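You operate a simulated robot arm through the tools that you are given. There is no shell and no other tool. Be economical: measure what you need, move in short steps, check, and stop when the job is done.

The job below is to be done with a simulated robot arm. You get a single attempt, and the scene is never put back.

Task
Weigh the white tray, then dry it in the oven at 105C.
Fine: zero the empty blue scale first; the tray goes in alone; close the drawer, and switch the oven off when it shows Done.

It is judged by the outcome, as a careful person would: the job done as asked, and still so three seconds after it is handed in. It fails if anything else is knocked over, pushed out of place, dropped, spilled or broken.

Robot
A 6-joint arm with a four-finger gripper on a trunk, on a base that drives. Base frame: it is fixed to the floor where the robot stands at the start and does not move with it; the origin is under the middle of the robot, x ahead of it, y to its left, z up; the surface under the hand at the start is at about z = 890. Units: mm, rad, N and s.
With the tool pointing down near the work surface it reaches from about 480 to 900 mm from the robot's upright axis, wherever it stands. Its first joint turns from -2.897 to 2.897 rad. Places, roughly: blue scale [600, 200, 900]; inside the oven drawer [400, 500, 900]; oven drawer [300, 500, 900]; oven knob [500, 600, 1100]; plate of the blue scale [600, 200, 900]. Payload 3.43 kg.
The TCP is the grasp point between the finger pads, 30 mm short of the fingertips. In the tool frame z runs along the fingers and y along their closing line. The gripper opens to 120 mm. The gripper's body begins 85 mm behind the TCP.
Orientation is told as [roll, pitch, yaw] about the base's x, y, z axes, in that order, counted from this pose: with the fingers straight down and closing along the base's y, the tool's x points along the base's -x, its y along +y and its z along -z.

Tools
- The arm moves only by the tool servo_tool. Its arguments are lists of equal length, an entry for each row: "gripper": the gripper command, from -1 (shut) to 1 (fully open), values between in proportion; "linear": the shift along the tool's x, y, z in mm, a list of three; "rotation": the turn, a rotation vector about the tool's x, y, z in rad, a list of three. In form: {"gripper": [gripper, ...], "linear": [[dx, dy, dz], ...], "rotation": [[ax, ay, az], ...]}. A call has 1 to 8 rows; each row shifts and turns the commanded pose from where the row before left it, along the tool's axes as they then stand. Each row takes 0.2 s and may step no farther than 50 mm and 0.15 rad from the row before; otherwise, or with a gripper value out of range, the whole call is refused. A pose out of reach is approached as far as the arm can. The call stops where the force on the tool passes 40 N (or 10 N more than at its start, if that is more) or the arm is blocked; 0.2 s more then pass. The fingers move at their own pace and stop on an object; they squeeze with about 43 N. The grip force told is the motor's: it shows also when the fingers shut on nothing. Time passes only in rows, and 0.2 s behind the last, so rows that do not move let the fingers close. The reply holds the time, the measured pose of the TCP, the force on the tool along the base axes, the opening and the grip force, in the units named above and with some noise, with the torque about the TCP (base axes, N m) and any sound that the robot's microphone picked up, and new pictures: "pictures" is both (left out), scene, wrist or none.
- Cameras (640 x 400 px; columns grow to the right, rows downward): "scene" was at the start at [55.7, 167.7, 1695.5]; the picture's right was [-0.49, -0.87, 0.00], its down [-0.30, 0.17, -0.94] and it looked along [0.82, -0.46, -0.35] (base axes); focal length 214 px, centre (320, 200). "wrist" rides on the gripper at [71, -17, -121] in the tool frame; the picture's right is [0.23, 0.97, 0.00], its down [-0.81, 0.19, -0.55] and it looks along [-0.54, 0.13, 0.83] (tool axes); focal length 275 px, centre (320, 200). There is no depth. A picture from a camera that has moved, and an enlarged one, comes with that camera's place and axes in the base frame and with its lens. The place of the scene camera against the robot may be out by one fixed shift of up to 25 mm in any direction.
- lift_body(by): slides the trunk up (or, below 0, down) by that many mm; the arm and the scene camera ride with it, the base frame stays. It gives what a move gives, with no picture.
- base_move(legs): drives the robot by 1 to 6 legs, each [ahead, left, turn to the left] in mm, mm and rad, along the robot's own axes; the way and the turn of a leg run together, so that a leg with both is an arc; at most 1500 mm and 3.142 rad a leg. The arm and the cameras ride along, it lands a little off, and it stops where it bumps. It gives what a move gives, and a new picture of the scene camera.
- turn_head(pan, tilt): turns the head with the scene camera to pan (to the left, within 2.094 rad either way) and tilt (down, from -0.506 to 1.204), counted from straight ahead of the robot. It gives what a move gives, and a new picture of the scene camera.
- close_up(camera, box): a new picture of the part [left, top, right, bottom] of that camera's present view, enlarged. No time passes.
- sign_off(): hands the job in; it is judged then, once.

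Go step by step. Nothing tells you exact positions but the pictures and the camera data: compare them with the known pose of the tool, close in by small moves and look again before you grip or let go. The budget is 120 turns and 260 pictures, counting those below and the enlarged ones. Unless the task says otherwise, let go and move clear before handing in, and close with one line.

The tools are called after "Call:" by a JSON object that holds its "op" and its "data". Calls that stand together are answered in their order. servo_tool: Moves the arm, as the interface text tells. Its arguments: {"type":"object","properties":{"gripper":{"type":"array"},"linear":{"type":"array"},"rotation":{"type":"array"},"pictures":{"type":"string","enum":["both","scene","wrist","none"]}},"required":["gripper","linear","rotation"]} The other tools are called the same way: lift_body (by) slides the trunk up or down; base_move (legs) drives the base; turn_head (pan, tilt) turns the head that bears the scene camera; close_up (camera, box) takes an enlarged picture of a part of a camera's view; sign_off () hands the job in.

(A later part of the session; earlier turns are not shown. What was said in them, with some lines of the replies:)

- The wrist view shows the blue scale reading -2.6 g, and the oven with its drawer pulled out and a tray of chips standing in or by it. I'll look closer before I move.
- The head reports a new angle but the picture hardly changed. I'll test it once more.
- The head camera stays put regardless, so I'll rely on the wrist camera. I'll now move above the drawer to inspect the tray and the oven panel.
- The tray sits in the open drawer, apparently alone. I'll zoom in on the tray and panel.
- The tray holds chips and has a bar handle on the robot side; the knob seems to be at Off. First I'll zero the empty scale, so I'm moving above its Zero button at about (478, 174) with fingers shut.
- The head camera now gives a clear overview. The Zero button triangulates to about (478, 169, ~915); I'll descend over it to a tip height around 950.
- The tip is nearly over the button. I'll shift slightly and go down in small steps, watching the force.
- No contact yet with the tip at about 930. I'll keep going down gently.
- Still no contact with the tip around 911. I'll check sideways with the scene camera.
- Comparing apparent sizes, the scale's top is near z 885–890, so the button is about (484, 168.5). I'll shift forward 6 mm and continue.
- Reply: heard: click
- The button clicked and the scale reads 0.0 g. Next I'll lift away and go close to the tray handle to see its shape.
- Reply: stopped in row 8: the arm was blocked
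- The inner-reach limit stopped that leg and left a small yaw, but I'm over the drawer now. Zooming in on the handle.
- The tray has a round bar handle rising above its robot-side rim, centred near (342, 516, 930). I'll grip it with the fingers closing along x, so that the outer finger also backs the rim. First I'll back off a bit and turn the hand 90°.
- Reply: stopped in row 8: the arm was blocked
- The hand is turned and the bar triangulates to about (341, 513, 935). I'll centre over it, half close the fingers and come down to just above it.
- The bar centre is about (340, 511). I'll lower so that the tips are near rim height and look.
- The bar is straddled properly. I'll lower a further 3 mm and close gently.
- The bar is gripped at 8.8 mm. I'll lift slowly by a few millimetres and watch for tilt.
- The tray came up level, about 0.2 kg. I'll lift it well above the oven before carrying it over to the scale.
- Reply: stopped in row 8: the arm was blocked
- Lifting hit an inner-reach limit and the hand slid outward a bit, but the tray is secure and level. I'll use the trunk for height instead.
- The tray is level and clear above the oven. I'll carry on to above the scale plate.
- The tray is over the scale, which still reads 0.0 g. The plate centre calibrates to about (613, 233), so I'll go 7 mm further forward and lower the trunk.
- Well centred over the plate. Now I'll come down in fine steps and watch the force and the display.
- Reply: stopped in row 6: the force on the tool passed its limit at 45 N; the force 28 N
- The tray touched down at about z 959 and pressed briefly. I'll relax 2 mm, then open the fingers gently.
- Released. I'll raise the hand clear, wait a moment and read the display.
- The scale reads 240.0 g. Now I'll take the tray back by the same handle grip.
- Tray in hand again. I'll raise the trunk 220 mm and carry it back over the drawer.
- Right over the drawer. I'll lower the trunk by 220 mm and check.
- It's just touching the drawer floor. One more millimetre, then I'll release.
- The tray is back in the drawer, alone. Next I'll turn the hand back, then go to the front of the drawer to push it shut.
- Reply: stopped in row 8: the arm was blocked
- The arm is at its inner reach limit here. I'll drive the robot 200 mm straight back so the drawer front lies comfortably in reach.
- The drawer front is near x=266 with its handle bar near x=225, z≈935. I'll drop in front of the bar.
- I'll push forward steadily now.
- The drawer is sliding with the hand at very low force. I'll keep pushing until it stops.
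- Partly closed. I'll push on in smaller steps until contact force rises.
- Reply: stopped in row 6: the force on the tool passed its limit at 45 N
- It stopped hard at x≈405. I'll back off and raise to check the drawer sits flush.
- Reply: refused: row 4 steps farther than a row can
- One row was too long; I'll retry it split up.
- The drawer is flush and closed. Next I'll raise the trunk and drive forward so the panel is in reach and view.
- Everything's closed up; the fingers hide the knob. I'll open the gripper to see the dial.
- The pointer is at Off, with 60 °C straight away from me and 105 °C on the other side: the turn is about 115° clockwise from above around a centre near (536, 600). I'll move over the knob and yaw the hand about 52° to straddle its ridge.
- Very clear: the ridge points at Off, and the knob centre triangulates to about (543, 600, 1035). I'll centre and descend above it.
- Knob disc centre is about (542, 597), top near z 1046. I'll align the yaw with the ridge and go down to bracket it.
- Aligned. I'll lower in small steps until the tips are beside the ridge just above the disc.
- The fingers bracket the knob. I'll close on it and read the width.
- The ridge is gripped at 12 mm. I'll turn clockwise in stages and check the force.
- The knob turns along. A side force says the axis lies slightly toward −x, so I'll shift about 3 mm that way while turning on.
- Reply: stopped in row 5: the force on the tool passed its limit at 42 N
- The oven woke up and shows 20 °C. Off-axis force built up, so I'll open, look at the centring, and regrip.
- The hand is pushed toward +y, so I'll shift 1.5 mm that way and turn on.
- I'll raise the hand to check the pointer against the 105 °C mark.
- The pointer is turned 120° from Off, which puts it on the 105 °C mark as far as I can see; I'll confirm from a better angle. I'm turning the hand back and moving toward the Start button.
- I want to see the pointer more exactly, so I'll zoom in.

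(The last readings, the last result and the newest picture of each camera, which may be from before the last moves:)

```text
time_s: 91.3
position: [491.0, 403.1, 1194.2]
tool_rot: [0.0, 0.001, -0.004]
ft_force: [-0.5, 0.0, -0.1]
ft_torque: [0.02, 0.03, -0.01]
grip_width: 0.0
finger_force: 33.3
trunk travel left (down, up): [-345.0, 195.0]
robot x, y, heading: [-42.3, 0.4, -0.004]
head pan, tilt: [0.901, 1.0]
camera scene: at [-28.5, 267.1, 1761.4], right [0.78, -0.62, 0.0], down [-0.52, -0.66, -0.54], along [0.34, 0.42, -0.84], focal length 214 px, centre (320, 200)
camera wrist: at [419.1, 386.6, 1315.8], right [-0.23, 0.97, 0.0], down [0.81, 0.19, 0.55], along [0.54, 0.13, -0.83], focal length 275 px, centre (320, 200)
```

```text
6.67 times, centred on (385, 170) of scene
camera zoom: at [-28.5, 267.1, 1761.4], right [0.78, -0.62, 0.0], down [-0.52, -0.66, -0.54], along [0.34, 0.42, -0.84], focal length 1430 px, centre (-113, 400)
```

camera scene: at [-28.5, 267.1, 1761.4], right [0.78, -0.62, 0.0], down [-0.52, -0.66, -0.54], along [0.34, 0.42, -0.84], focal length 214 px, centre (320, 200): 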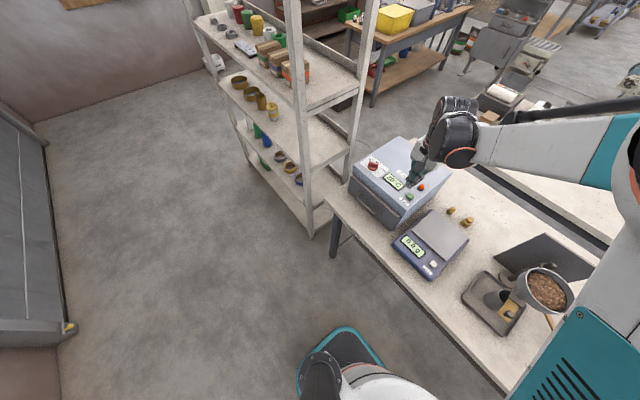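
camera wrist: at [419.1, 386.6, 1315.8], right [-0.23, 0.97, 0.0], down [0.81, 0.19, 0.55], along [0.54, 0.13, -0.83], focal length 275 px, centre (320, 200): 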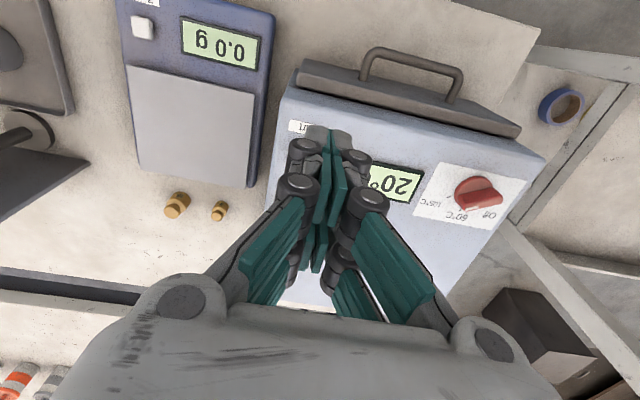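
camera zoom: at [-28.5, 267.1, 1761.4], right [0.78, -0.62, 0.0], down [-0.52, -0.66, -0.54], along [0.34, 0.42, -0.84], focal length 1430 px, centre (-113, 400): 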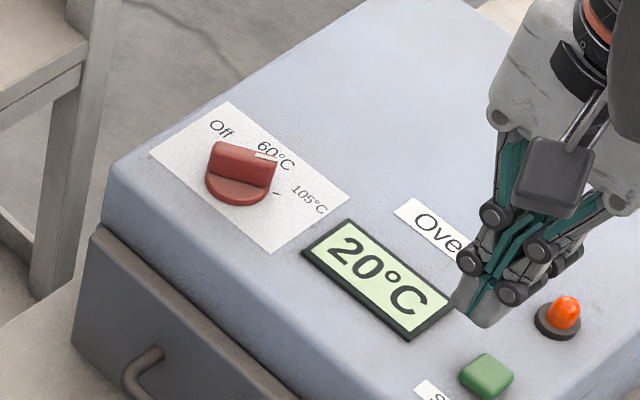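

The ridge lines up with the 105 °C tick. Start is at about (551, 402), so I'll move above it with the fingers shut.

Call:
{"op": "servo_tool", "data": {"gripper": [-1, -1, -1, -1], "linear": [[-30, -1, 20], [-30, 0, 30], [0, 0, 30], [0, 0, 20]], "rotation": [[0, 0, 0], [0, 0, 0], [0, 0, 0], [0, 0, 0]]}}

Call:
{"op": "close_up", "data": {"camera": "scene", "box": [370, 140, 450, 220]}}

Call:
{"op": "close_up", "data": {"camera": "wrist", "box": [220, 60, 420, 200]}}

```text
time_s: 92.3
position: [549.1, 402.9, 1095.3]
tool_rot: [0.002, 0.003, -0.002]
ft_force: [0.2, 0.1, 0.1]
ft_torque: [0.01, 0.04, -0.01]
grip_width: 0.1
finger_force: 33.3
trunk travel left (down, up): [-345.0, 195.0]
robot x, y, heading: [-42.5, 3.2, -0.005]
head pan, tilt: [0.901, 1.0]
camera scene: at [-27.4, 268.3, 1761.1], right [0.78, -0.62, 0.0], down [-0.52, -0.66, -0.54], along [0.34, 0.42, -0.84], focal length 214 px, centre (320, 200)
camera wrist: at [479.2, 385.9, 1216.3], right [-0.23, 0.97, 0.0], down [0.81, 0.19, 0.55], along [0.54, 0.13, -0.83], focal length 275 px, centre (320, 200)
```

scene: 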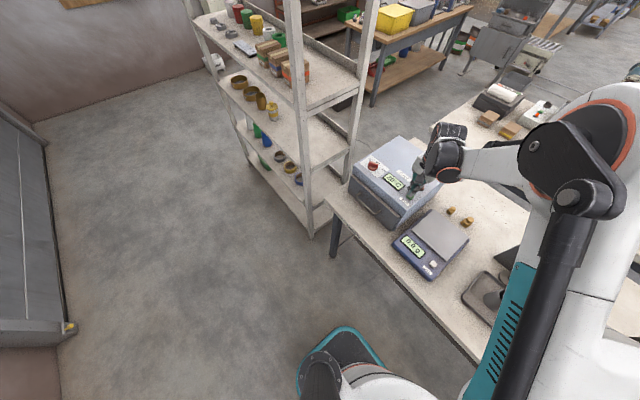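
wrist: 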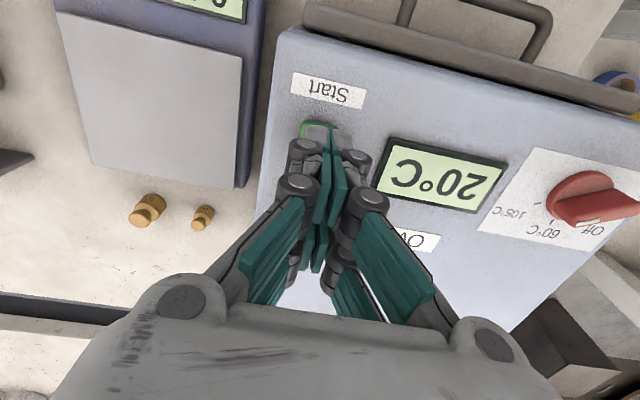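

```text
5.00 times, centred on (410, 180) of scene
camera zoom: at [-27.4, 268.3, 1761.1], right [0.78, -0.62, 0.0], down [-0.52, -0.66, -0.54], along [0.34, 0.42, -0.84], focal length 1072 px, centre (-130, 300)
```

zoom: 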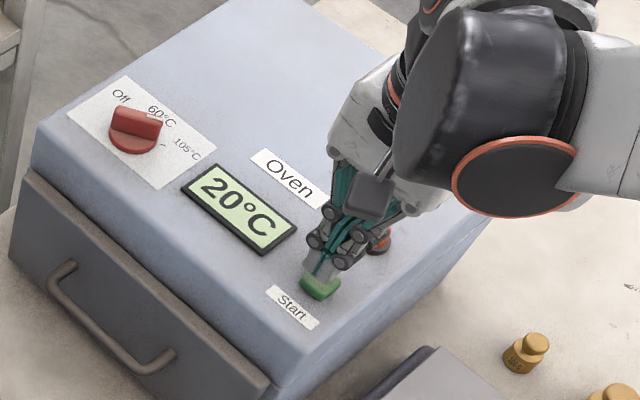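

```text
2.86 times, centred on (320, 130) of wrist
camera zoom: at [479.2, 385.9, 1216.3], right [-0.23, 0.97, 0.0], down [0.81, 0.19, 0.55], along [0.54, 0.13, -0.83], focal length 786 px, centre (320, 400)
```

zoom: 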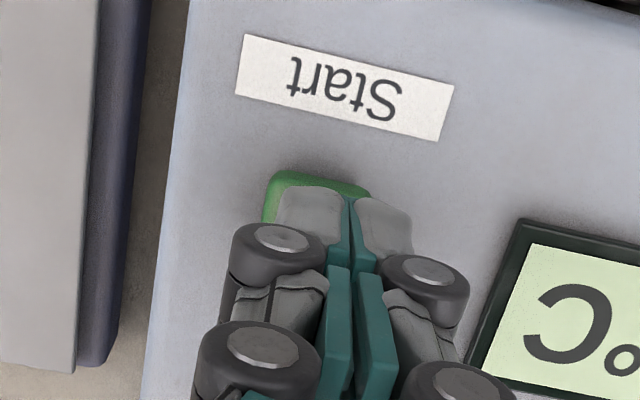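

The button is right beneath the tips. I'll press down in small steps.

Call:
{"op": "servo_tool", "data": {"gripper": [-1, -1, -1, -1, -1], "linear": [[2, -1.5, 4], [0, 0, 4], [0, 0, 3], [0, 0, 3], [0, 0, 2]], "rotation": [[0, 0, 0], [0, 0, 0], [0, 0, 0], [0, 0, 0], [0, 0, 0]], "pictures": "wrist"}}

```text
time_s: 93.5
position: [547.0, 401.3, 1078.4]
tool_rot: [0.002, 0.002, -0.003]
ft_force: [0.3, 0.5, 1.6]
ft_torque: [-0.01, -0.01, -0.02]
grip_width: 5.8
finger_force: 33.3
trunk travel left (down, up): [-345.0, 195.0]
robot x, y, heading: [-46.9, 1.8, -0.0]
head pan, tilt: [0.901, 1.0]
camera wrist: at [477.4, 384.2, 1199.5], right [-0.23, 0.97, 0.0], down [0.81, 0.19, 0.55], along [0.54, 0.13, -0.83], focal length 275 px, centre (320, 200)
```

wrist: 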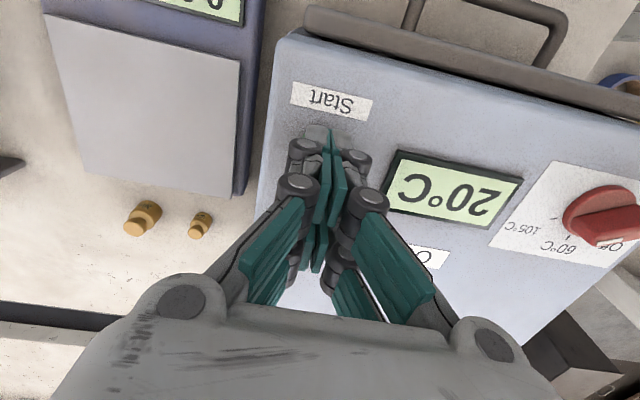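

Contact is just beginning. I'll press another 2–3 mm.

Call:
{"op": "servo_tool", "data": {"gripper": [-1, -1], "linear": [[0, 0, 1.5], [0, 0, 1.5]], "rotation": [[0, 0, 0], [0, 0, 0]], "pictures": "wrist"}}

```text
time_s: 94.1
position: [545.6, 401.0, 1075.0]
tool_rot: [0.002, 0.003, -0.004]
ft_force: [0.9, 0.5, 2.7]
ft_torque: [0.04, 0.0, -0.01]
grip_width: 5.9
finger_force: 33.0
trunk travel left (down, up): [-345.0, 195.0]
robot x, y, heading: [-49.6, -2.3, -0.002]
head pan, tilt: [0.901, 1.0]
heard: click
camera wrist: at [477.4, 384.1, 1196.9], right [-0.23, 0.97, 0.0], down [0.81, 0.19, 0.55], along [0.54, 0.13, -0.83], focal length 275 px, centre (320, 200)
```

wrist: 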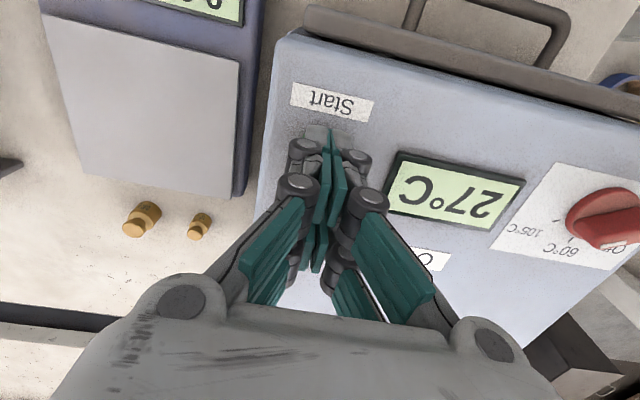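

The oven clicked and is heating. I'll lift off and head back above the knob while watching the display.

Call:
{"op": "servo_tool", "data": {"gripper": [-1, -1, -1, -1, -1, -1, -1, -1], "linear": [[0, 0, -30], [0, 0, -45], [0, 0, -45], [0, 0, 0], [0, 0, 0], [0, 0, 0], [0, 0, 0], [0, 0, 0]], "rotation": [[0, 0, 0], [0, 0, 0], [0, 0, 0], [0, 0, 0], [0, 0, 0], [0, 0, 0], [0, 0, 0], [0, 0, 0]], "pictures": "wrist"}}

Call:
{"op": "servo_tool", "data": {"gripper": [-0.3, -0.3, -0.3, -0.3, -0.3, -0.3, -0.3, -0.3], "linear": [[5, 40, 0], [5, 40, 0], [0, 40, 0], [0, 40, 0], [0, 38, 0], [0, 0, 0], [0, 0, 0], [0, 0, 0]], "rotation": [[0, 0, 0], [0, 0, 0], [0, 0, 0], [0, 0, 0], [0, 0, 0], [0, 0, 0.15], [0, 0, 0.15], [0, 0, 0.15]], "pictures": "wrist"}}

```text
time_s: 95.9
position: [548.0, 399.8, 1197.6]
tool_rot: [0.001, 0.003, -0.005]
ft_force: [0.5, -0.5, -0.5]
ft_torque: [0.03, 0.01, 0.0]
grip_width: 0.2
finger_force: 33.4
trunk travel left (down, up): [-345.0, 195.0]
robot x, y, heading: [-45.3, -2.9, -0.005]
head pan, tilt: [0.901, 1.0]
camera wrist: at [478.0, 382.9, 1318.7], right [-0.23, 0.97, 0.0], down [0.81, 0.19, 0.55], along [0.54, 0.13, -0.83], focal length 275 px, centre (320, 200)
```

wrist: 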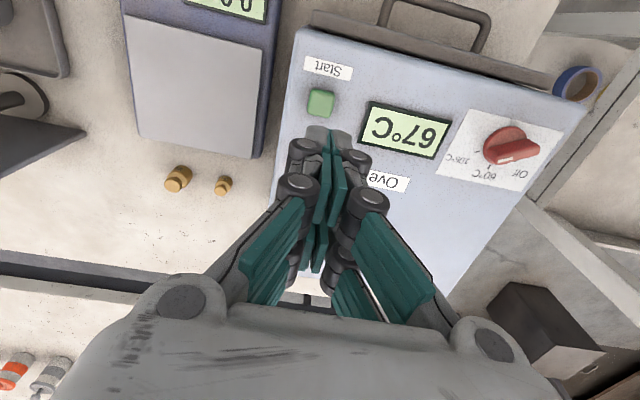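

```text
time_s: 97.7
position: [537.6, 596.1, 1197.5]
tool_rot: [0.001, 0.002, -0.455]
ft_force: [-0.2, 1.0, 0.0]
ft_torque: [0.0, 0.03, 0.01]
grip_width: 41.9
finger_force: 0.0
trunk travel left (down, up): [-345.0, 195.0]
robot x, y, heading: [-47.1, 2.6, 0.003]
head pan, tilt: [0.901, 1.0]
camera wrist: at [468.0, 613.2, 1317.4], right [0.22, 0.98, 0.0], down [0.81, -0.19, 0.55], along [0.54, -0.12, -0.83], focal length 275 px, centre (320, 200)
```

wrist: 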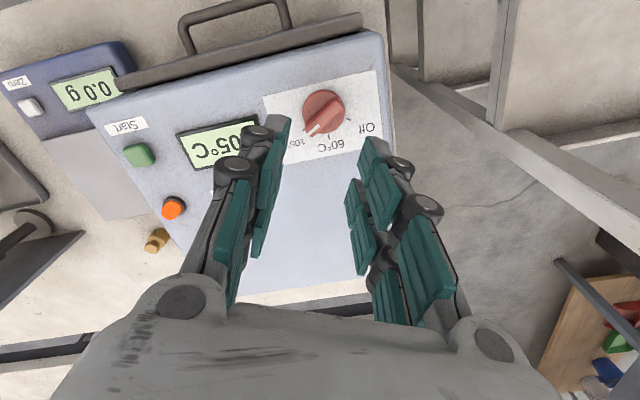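

It has reached 105 °C. I'll finish lining up with the knob and keep watching for Done.

Call:
{"op": "servo_tool", "data": {"gripper": [-0.3, -0.3, -0.3, -0.3, -0.3, -0.3, -0.3, -0.3], "linear": [[0, 0, 0], [0, 0, 0], [0, 0, 0], [0, 0, 0], [0, 0, 0], [0, 0, 0], [0, 0, 0], [0, 0, 0]], "rotation": [[0, 0, 0.148], [0, 0, 0.148], [0, 0, 0.148], [0, 0, 0.146], [0, 0, 0], [0, 0, 0], [0, 0, 0], [0, 0, 0]], "pictures": "both"}}

Call:
{"op": "close_up", "data": {"camera": "scene", "box": [340, 130, 440, 230]}}

```text
time_s: 99.5
position: [538.2, 597.8, 1196.3]
tool_rot: [-0.002, 0.002, -1.043]
ft_force: [-1.0, 0.7, -0.2]
ft_torque: [-0.04, -0.01, 0.01]
grip_width: 42.2
finger_force: 0.0
trunk travel left (down, up): [-345.0, 195.0]
robot x, y, heading: [-50.4, 1.2, -0.002]
head pan, tilt: [0.901, 1.0]
camera scene: at [-27.8, 268.4, 1761.1], right [0.78, -0.62, 0.0], down [-0.52, -0.66, -0.54], along [0.34, 0.42, -0.84], focal length 214 px, centre (320, 200)
camera wrist: at [489.5, 651.0, 1316.9], right [0.73, 0.69, 0.0], down [0.57, -0.61, 0.55], along [0.38, -0.4, -0.83], focal length 275 px, centre (320, 200)
```

scene: 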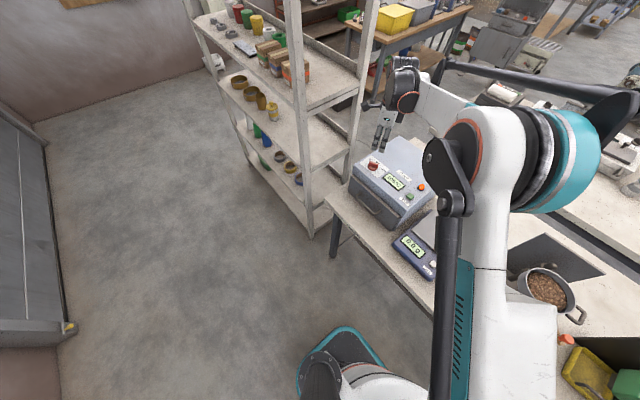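
wrist: 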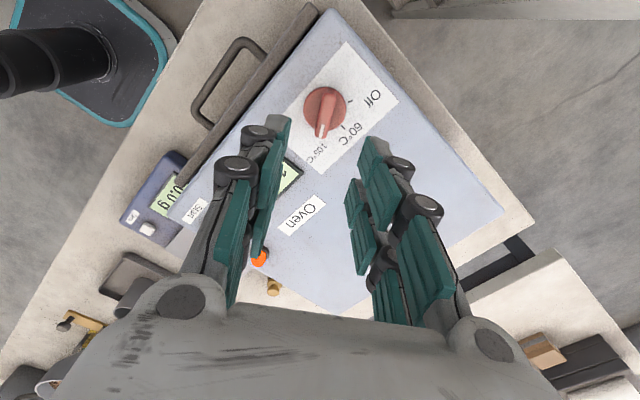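

```text
4.00 times, centred on (390, 180) of scene
camera zoom: at [-27.8, 268.4, 1761.1], right [0.78, -0.62, 0.0], down [-0.52, -0.66, -0.54], along [0.34, 0.42, -0.84], focal length 858 px, centre (40, 280)
```

zoom: 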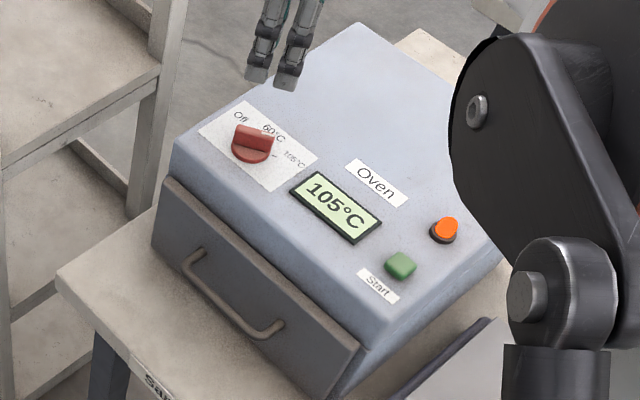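

The display holds at 105 °C. I'll wait for Done and check periodically with the scene camera.

Call:
{"op": "servo_tool", "data": {"gripper": [-0.3, -0.3, -0.3, -0.3, -0.3, -0.3, -0.3, -0.3], "linear": [[0, 0, 0], [0, 0, 0], [0, 0, 0], [0, 0, 0], [0, 0, 0], [0, 0, 0], [0, 0, 0], [0, 0, 0]], "rotation": [[0, 0, 0], [0, 0, 0], [0, 0, 0], [0, 0, 0], [0, 0, 0], [0, 0, 0], [0, 0, 0], [0, 0, 0]], "pictures": "none"}}

Call:
{"op": "servo_tool", "data": {"gripper": [-0.3, -0.3, -0.3, -0.3, -0.3, -0.3, -0.3, -0.3], "linear": [[0, 0, 0], [0, 0, 0], [0, 0, 0], [0, 0, 0], [0, 0, 0], [0, 0, 0], [0, 0, 0], [0, 0, 0]], "rotation": [[0, 0, 0], [0, 0, 0], [0, 0, 0], [0, 0, 0], [0, 0, 0], [0, 0, 0], [0, 0, 0], [0, 0, 0]], "pictures": "none"}}

Call:
{"op": "close_up", "data": {"camera": "scene", "box": [340, 130, 440, 230]}}

```text
time_s: 101.3
position: [537.5, 597.8, 1195.1]
tool_rot: [0.0, 0.001, -1.042]
ft_force: [-1.0, 0.5, -0.1]
ft_torque: [-0.03, 0.0, 0.01]
grip_width: 42.2
finger_force: 0.0
trunk travel left (down, up): [-345.0, 195.0]
robot x, y, heading: [-47.2, 4.2, 0.002]
head pan, tilt: [0.901, 1.0]
```

```text
time_s: 103.1
position: [537.4, 597.5, 1194.8]
tool_rot: [-0.002, 0.001, -1.044]
ft_force: [0.9, -0.6, -0.3]
ft_torque: [-0.01, 0.02, 0.02]
grip_width: 42.0
finger_force: 0.1
trunk travel left (down, up): [-345.0, 195.0]
robot x, y, heading: [-47.7, 0.5, 0.0]
head pan, tilt: [0.901, 1.0]
```

```text
4.00 times, centred on (390, 180) of scene
camera zoom: at [-27.8, 268.4, 1761.1], right [0.78, -0.62, 0.0], down [-0.52, -0.66, -0.54], along [0.34, 0.42, -0.84], focal length 858 px, centre (40, 280)
```

zoom: 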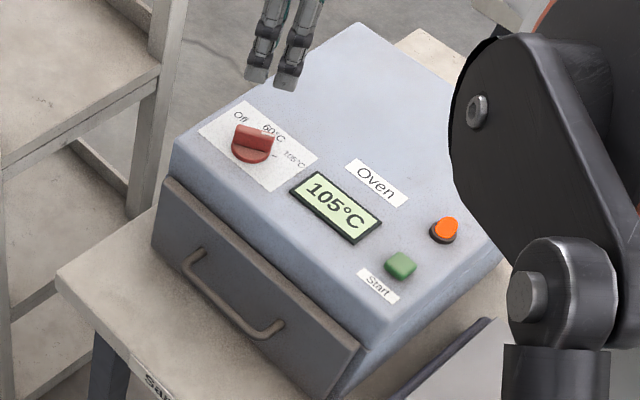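

Still drying. Meanwhile I'll pre-position just above the knob.

Call:
{"op": "servo_tool", "data": {"gripper": [-0.3, -0.3, -0.3, -0.3, -0.3, -0.3, -0.3, -0.3], "linear": [[0.9, 3.4, 20], [0, 0, 30], [0, 0, 30], [0, 0, 0], [0, 0, 0], [0, 0, 0], [0, 0, 0], [0, 0, 0]], "rotation": [[0, 0, 0], [0, 0, 0], [0, 0, 0], [0, 0, 0], [0, 0, 0], [0, 0, 0], [0, 0, 0], [0, 0, 0]], "pictures": "none"}}

Call:
{"op": "servo_tool", "data": {"gripper": [-0.3, -0.3, -0.3, -0.3, -0.3, -0.3, -0.3, -0.3], "linear": [[0, 0, 0], [0, 0, 0], [0, 0, 0], [0, 0, 0], [0, 0, 0], [0, 0, 0], [0, 0, 0], [0, 0, 0]], "rotation": [[0, 0, 0], [0, 0, 0], [0, 0, 0], [0, 0, 0], [0, 0, 0], [0, 0, 0], [0, 0, 0], [0, 0, 0]], "pictures": "none"}}

Call:
{"op": "close_up", "data": {"camera": "scene", "box": [340, 130, 440, 230]}}

Call:
{"op": "close_up", "data": {"camera": "wrist", "box": [200, 40, 440, 190]}}

```text
time_s: 104.9
position: [540.7, 601.1, 1115.5]
tool_rot: [-0.001, 0.002, -1.045]
ft_force: [-0.1, -0.3, -0.1]
ft_torque: [0.03, -0.02, 0.0]
grip_width: 42.0
finger_force: 0.1
trunk travel left (down, up): [-345.0, 195.0]
robot x, y, heading: [-49.4, 1.5, -0.003]
head pan, tilt: [0.901, 1.0]
```

```text
time_s: 106.7
position: [540.8, 602.0, 1116.2]
tool_rot: [-0.002, 0.003, -1.044]
ft_force: [-0.2, 0.6, -0.7]
ft_torque: [-0.02, 0.03, 0.01]
grip_width: 41.9
finger_force: 0.0
trunk travel left (down, up): [-345.0, 195.0]
robot x, y, heading: [-44.6, -1.7, 0.001]
head pan, tilt: [0.901, 1.0]
```

```text
4.00 times, centred on (390, 180) of scene
camera zoom: at [-27.8, 268.4, 1761.1], right [0.78, -0.62, 0.0], down [-0.52, -0.66, -0.54], along [0.34, 0.42, -0.84], focal length 858 px, centre (40, 280)
```

zoom: 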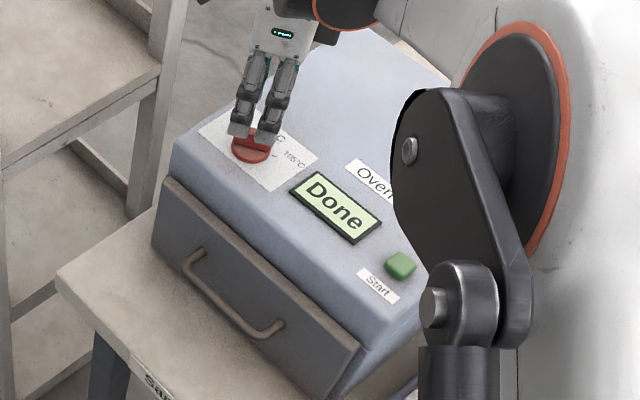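

```text
2.67 times, centred on (320, 115) of wrist
camera zoom: at [491.7, 654.3, 1237.1], right [0.73, 0.69, 0.0], down [0.57, -0.61, 0.55], along [0.38, -0.4, -0.83], focal length 734 px, centre (320, 427)
```

zoom: 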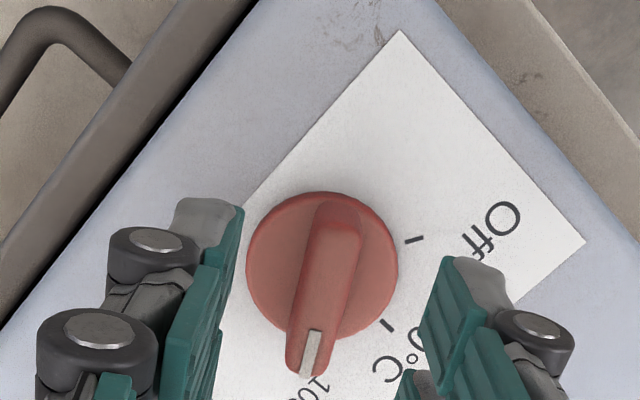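

The display shows Done. I'll go down, grip the ridge and turn it back to Off.

Call:
{"op": "servo_tool", "data": {"gripper": [-0.3, -0.3, -0.3, -0.3, -0.7, -1, -1, -1], "linear": [[-1.8, -1.9, 15], [0, 0, 12], [0, 0, 6], [0, 0, 3], [0, 0, 0], [0, 0, 0], [0, 0, 0], [0, 0, 0]], "rotation": [[0, 0, 0], [0, 0, 0], [0, 0, 0], [0, 0, 0], [0, 0, 0], [0, 0, 0], [0, 0, 0], [0, 0, 0]], "pictures": "wrist"}}

```text
time_s: 108.5
position: [542.0, 599.3, 1078.3]
tool_rot: [0.0, 0.003, -1.046]
ft_force: [23.1, 19.4, 13.8]
ft_torque: [0.68, -0.6, -0.03]
grip_width: 11.7
finger_force: 45.7
trunk travel left (down, up): [-345.0, 195.0]
robot x, y, heading: [-48.5, 2.5, -0.004]
head pan, tilt: [0.901, 1.0]
camera wrist: at [493.6, 652.7, 1199.5], right [0.73, 0.69, 0.0], down [0.57, -0.61, 0.55], along [0.38, -0.4, -0.83], focal length 275 px, centre (320, 200)
```

wrist: 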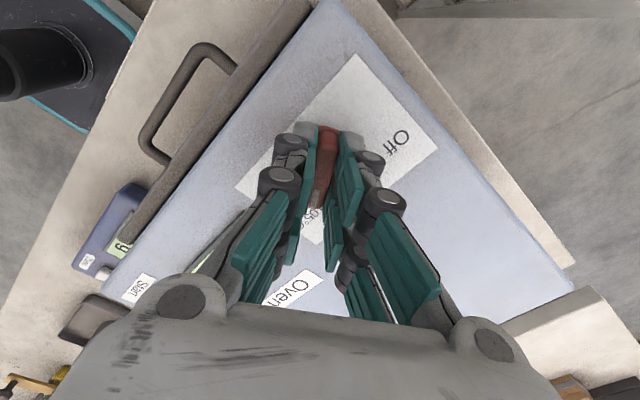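

A sideways load pushes along the closing line; I'll shift 2.5 mm that way to relieve it.

Call:
{"op": "servo_tool", "data": {"gripper": [-1, -1, -1], "linear": [[0, 1.2, 0], [0, 1.3, 0], [0, 0, 0]], "rotation": [[0, 0, 0], [0, 0, 0], [0, 0, 0]], "pictures": "none"}}

```text
time_s: 109.3
position: [542.1, 599.8, 1077.5]
tool_rot: [-0.003, 0.003, -1.043]
ft_force: [10.3, 6.3, -1.6]
ft_torque: [0.99, 0.25, 0.04]
grip_width: 11.7
finger_force: 44.8
trunk travel left (down, up): [-345.0, 195.0]
robot x, y, heading: [-48.4, 2.6, -0.001]
head pan, tilt: [0.901, 1.0]
```

Call:
{"op": "servo_tool", "data": {"gripper": [-1, -1, -1, -1, -1, -1], "linear": [[0, 1, 0], [0, 0, 0], [0, 0, 0], [0, 0, 0], [0, 0, 0], [0, 0, 0]], "rotation": [[0, 0, 0], [0, 0, -0.08], [0, 0, -0.08], [0, 0, -0.08], [0, 0, -0.08], [0, 0, -0.08]], "pictures": "none"}}

```text
time_s: 110.7
position: [541.4, 599.3, 1079.0]
tool_rot: [-0.004, 0.003, -0.642]
ft_force: [-15.7, -17.6, -32.2]
ft_torque: [-0.82, -0.15, 0.0]
grip_width: 12.0
finger_force: 45.1
trunk travel left (down, up): [-345.0, 195.0]
robot x, y, heading: [-46.2, -2.0, -0.002]
head pan, tilt: [0.901, 1.0]
```

Load is building again, so I'll relieve it by opening and regripping here.

Call:
{"op": "servo_tool", "data": {"gripper": [-0.6, -0.5, -0.8, -1, -1, -1], "linear": [[0, -1.3, 0.5], [0, 0, 0], [0, 0, 0], [0, 0, 0], [0, 0, 0], [0, 0, 0]], "rotation": [[0, 0, 0], [0, 0, 0], [0, 0, 0], [0, 0, 0], [0, 0, 0], [0, 0, 0]], "pictures": "wrist"}}

```text
time_s: 112.1
position: [541.8, 598.4, 1080.6]
tool_rot: [0.0, 0.005, -0.644]
ft_force: [4.4, 6.1, 9.1]
ft_torque: [0.29, 0.03, 0.0]
grip_width: 12.0
finger_force: 44.7
trunk travel left (down, up): [-345.0, 195.0]
robot x, y, heading: [-48.2, 0.1, -0.003]
head pan, tilt: [0.901, 1.0]
camera wrist: at [476.5, 629.1, 1201.1], right [0.4, 0.92, 0.0], down [0.76, -0.33, 0.55], along [0.5, -0.22, -0.83], focal length 275 px, centre (320, 200)
```

wrist: 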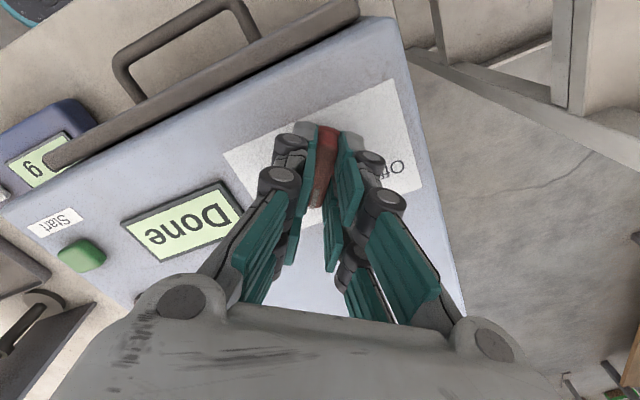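

Low force now. I'll continue turning toward Off.

Call:
{"op": "servo_tool", "data": {"gripper": [-1, -1, -1, -1, -1, -1, -1], "linear": [[0, 0, 0], [0, 0, 0], [0, 0, 0], [0, 0, 0], [0, 0, 0], [0, 0, 0], [0, 0, 0]], "rotation": [[0, 0, -0.08], [0, 0, -0.08], [0, 0, -0.08], [0, 0, -0.08], [0, 0, -0.08], [0, 0, -0.08], [0, 0, -0.08]], "pictures": "wrist"}}

```text
time_s: 113.7
position: [541.0, 599.1, 1080.0]
tool_rot: [0.002, 0.001, -0.084]
ft_force: [13.6, 14.1, 23.9]
ft_torque: [0.46, 0.65, 0.04]
grip_width: 11.7
finger_force: 45.0
trunk travel left (down, up): [-345.0, 195.0]
robot x, y, heading: [-48.2, 2.8, 0.0]
head pan, tilt: [0.901, 1.0]
camera wrist: at [471.0, 588.4, 1201.1], right [-0.15, 0.99, 0.0], down [0.83, 0.12, 0.55], along [0.54, 0.08, -0.83], focal length 275 px, centre (320, 200)
```

wrist: 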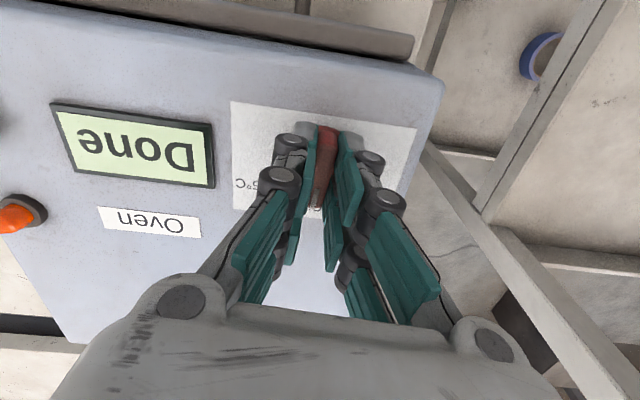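

Load is rising, so I'll regrip here and turn on.

Call:
{"op": "servo_tool", "data": {"gripper": [-0.6, -0.5, -0.8, -1, -1, -1], "linear": [[0, 1, 0], [0, 0, 0], [0, 0, 0], [0, 0, 0], [0, 0, 0], [0, 0, 0]], "rotation": [[0, 0, 0], [0, 0, 0], [0, 0, 0], [0, 0, 0], [0, 0, 0], [0, 0, 0]], "pictures": "none"}}

Call:
{"op": "servo_tool", "data": {"gripper": [-1, -1, -1, -1, -1, -1], "linear": [[0, 0, 0], [0, 0, 0], [0, 0, 0], [0, 0, 0], [0, 0, 0], [0, 0, 0]], "rotation": [[0, 0, -0.08], [0, 0, -0.08], [0, 0, -0.08], [0, 0, -0.08], [0, 0, -0.08], [0, 0, -0.08]], "pictures": "wrist"}}

```text
time_s: 115.1
position: [540.9, 598.6, 1079.0]
tool_rot: [0.001, 0.004, -0.086]
ft_force: [-6.5, -8.8, -11.6]
ft_torque: [-0.26, -0.11, -0.04]
grip_width: 12.0
finger_force: 45.1
trunk travel left (down, up): [-345.0, 195.0]
robot x, y, heading: [-45.7, 0.3, 0.004]
head pan, tilt: [0.901, 1.0]
```

```text
time_s: 116.5
position: [541.6, 598.8, 1078.8]
tool_rot: [0.003, 0.006, 0.397]
ft_force: [-13.9, -19.9, -16.6]
ft_torque: [-0.92, 1.31, 0.04]
grip_width: 12.1
finger_force: 45.1
trunk travel left (down, up): [-345.0, 195.0]
robot x, y, heading: [-45.0, 1.9, -0.006]
head pan, tilt: [0.901, 1.0]
camera wrist: at [483.9, 555.9, 1200.3], right [-0.59, 0.81, 0.0], down [0.68, 0.49, 0.55], along [0.44, 0.33, -0.83], focal length 275 px, centre (320, 200)
```

wrist: 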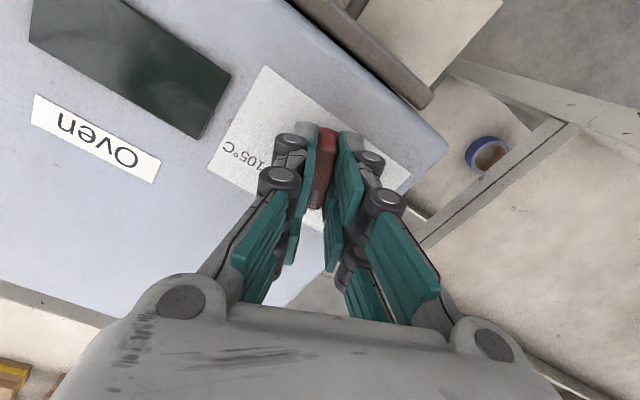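

The display has gone dark, but I'll regrip and bring the pointer fully to Off.

Call:
{"op": "servo_tool", "data": {"gripper": [-0.6, -0.5, -0.8, -1, -1, -1], "linear": [[1, -0.7, 0], [0, 0, 0], [0, 0, 0], [0, 0, 0], [0, 0, 0], [0, 0, 0]], "rotation": [[0, 0, 0], [0, 0, 0], [0, 0, 0], [0, 0, 0], [0, 0, 0], [0, 0, 0]], "pictures": "none"}}

Call:
{"op": "servo_tool", "data": {"gripper": [-1, -1, -1, -1, -1, -1, -1, -1], "linear": [[0, 0, 0], [0, 0, 0], [0, 0, 0], [0, 0, 0], [0, 0, 0], [0, 0, 0], [0, 0, 0], [0, 0, 0]], "rotation": [[0, 0, -0.082], [0, 0, -0.082], [0, 0, -0.082], [0, 0, -0.082], [0, 0, -0.082], [0, 0, -0.082], [0, 0, -0.082], [0, 0, -0.082]], "pictures": "wrist"}}

```text
time_s: 117.9
position: [540.1, 599.5, 1078.1]
tool_rot: [0.0, 0.002, 0.394]
ft_force: [4.6, 2.6, 3.9]
ft_torque: [0.14, -0.29, -0.02]
grip_width: 11.5
finger_force: 45.0
trunk travel left (down, up): [-345.0, 195.0]
robot x, y, heading: [-44.8, 2.8, 0.001]
head pan, tilt: [0.901, 1.0]
```

```text
time_s: 119.7
position: [541.2, 597.8, 1078.9]
tool_rot: [0.005, -0.001, 1.052]
ft_force: [8.8, 2.8, 7.9]
ft_torque: [0.24, -0.34, -0.08]
grip_width: 11.9
finger_force: 45.3
trunk travel left (down, up): [-345.0, 195.0]
robot x, y, heading: [-46.4, -4.3, -0.001]
head pan, tilt: [0.901, 1.0]
camera wrist: at [523.0, 528.1, 1200.1], right [-0.96, 0.28, 0.0], down [0.24, 0.8, 0.55], along [0.15, 0.53, -0.83], focal length 275 px, centre (320, 200)
```

wrist: 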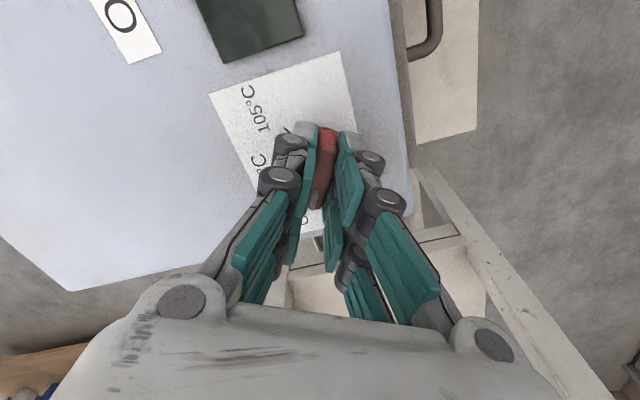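

Back at the Off angle. I'll let go and rise clear to check.

Call:
{"op": "servo_tool", "data": {"gripper": [-0.6, -0.3, -0.3, -0.3, -0.3, -0.3], "linear": [[0, 0, 0], [0, 0, 0], [0, 0, -25], [0, 0, -40], [0, 0, -40], [0, 0, -20]], "rotation": [[0, 0, 0], [0, 0, 0], [0, 0, 0], [0, 0, 0], [0, 0, 0], [0, 0, 0]]}}

Call:
{"op": "close_up", "data": {"camera": "wrist", "box": [200, 20, 440, 170]}}

Call:
{"op": "close_up", "data": {"camera": "scene", "box": [330, 130, 490, 290]}}

```text
time_s: 121.1
position: [542.7, 599.7, 1204.0]
tool_rot: [0.004, 0.0, 1.052]
ft_force: [0.3, -0.8, -0.8]
ft_torque: [0.0, -0.03, -0.02]
grip_width: 42.2
finger_force: 0.1
trunk travel left (down, up): [-345.0, 195.0]
robot x, y, heading: [-46.0, 0.7, 0.001]
head pan, tilt: [0.901, 1.0]
camera scene: at [-28.0, 268.3, 1761.1], right [0.78, -0.62, 0.0], down [-0.52, -0.66, -0.54], along [0.34, 0.42, -0.84], focal length 214 px, centre (320, 200)
camera wrist: at [523.6, 529.2, 1325.4], right [-0.96, 0.28, 0.0], down [0.24, 0.8, 0.55], along [0.15, 0.53, -0.83], focal length 275 px, centre (320, 200)
```

scene: 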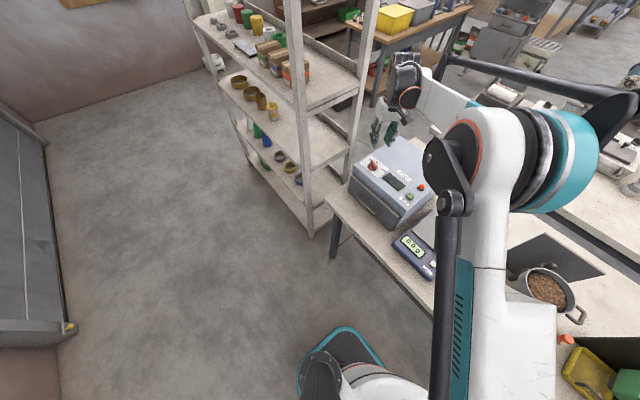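
wrist: 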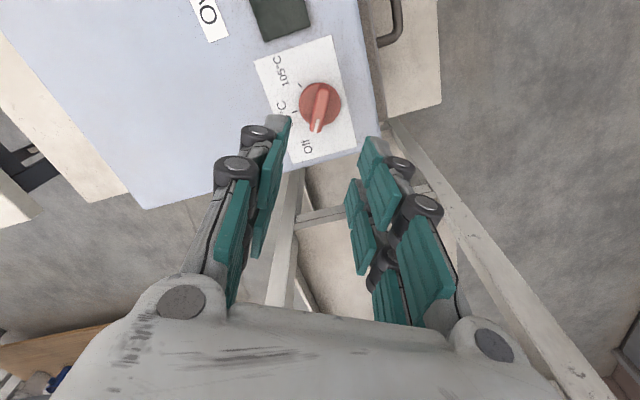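

```text
2.67 times, centred on (320, 95) of wrist
camera zoom: at [523.6, 529.2, 1325.4], right [-0.96, 0.28, 0.0], down [0.24, 0.8, 0.55], along [0.15, 0.53, -0.83], focal length 734 px, centre (320, 480)
```

zoom: 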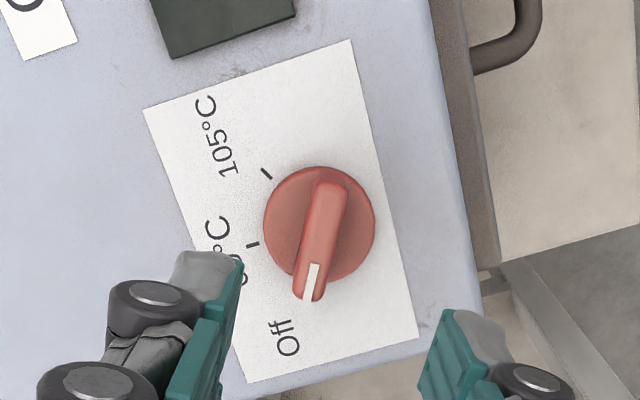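

```text
2.50 times, centred on (410, 210) of scene
camera zoom: at [-28.0, 268.3, 1761.1], right [0.78, -0.62, 0.0], down [-0.52, -0.66, -0.54], along [0.34, 0.42, -0.84], focal length 536 px, centre (95, 175)
```

zoom: 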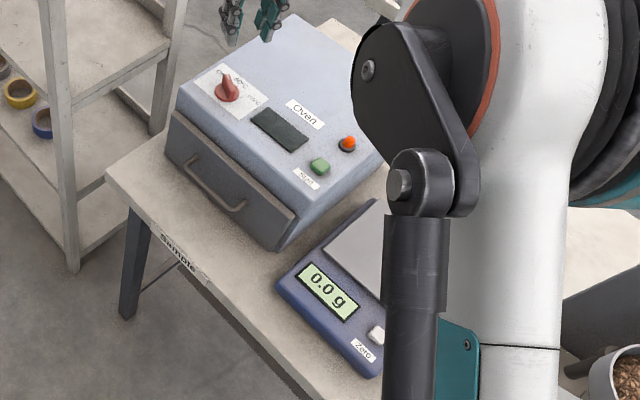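

The pointer is on Off with the display dark, the drawer is shut with only the tray in it, the scale is empty at 0.0 g and the hand is clear. I'm handing in.

Call:
{"op": "sign_off", "data": {}}

```text
The job is handed in.
```

The blue scale was zeroed, and the white tray weighed 240.0 g. It went into the oven drawer alone, dried at 105 °C until the display showed Done, and the oven is now switched off with the drawer shut.
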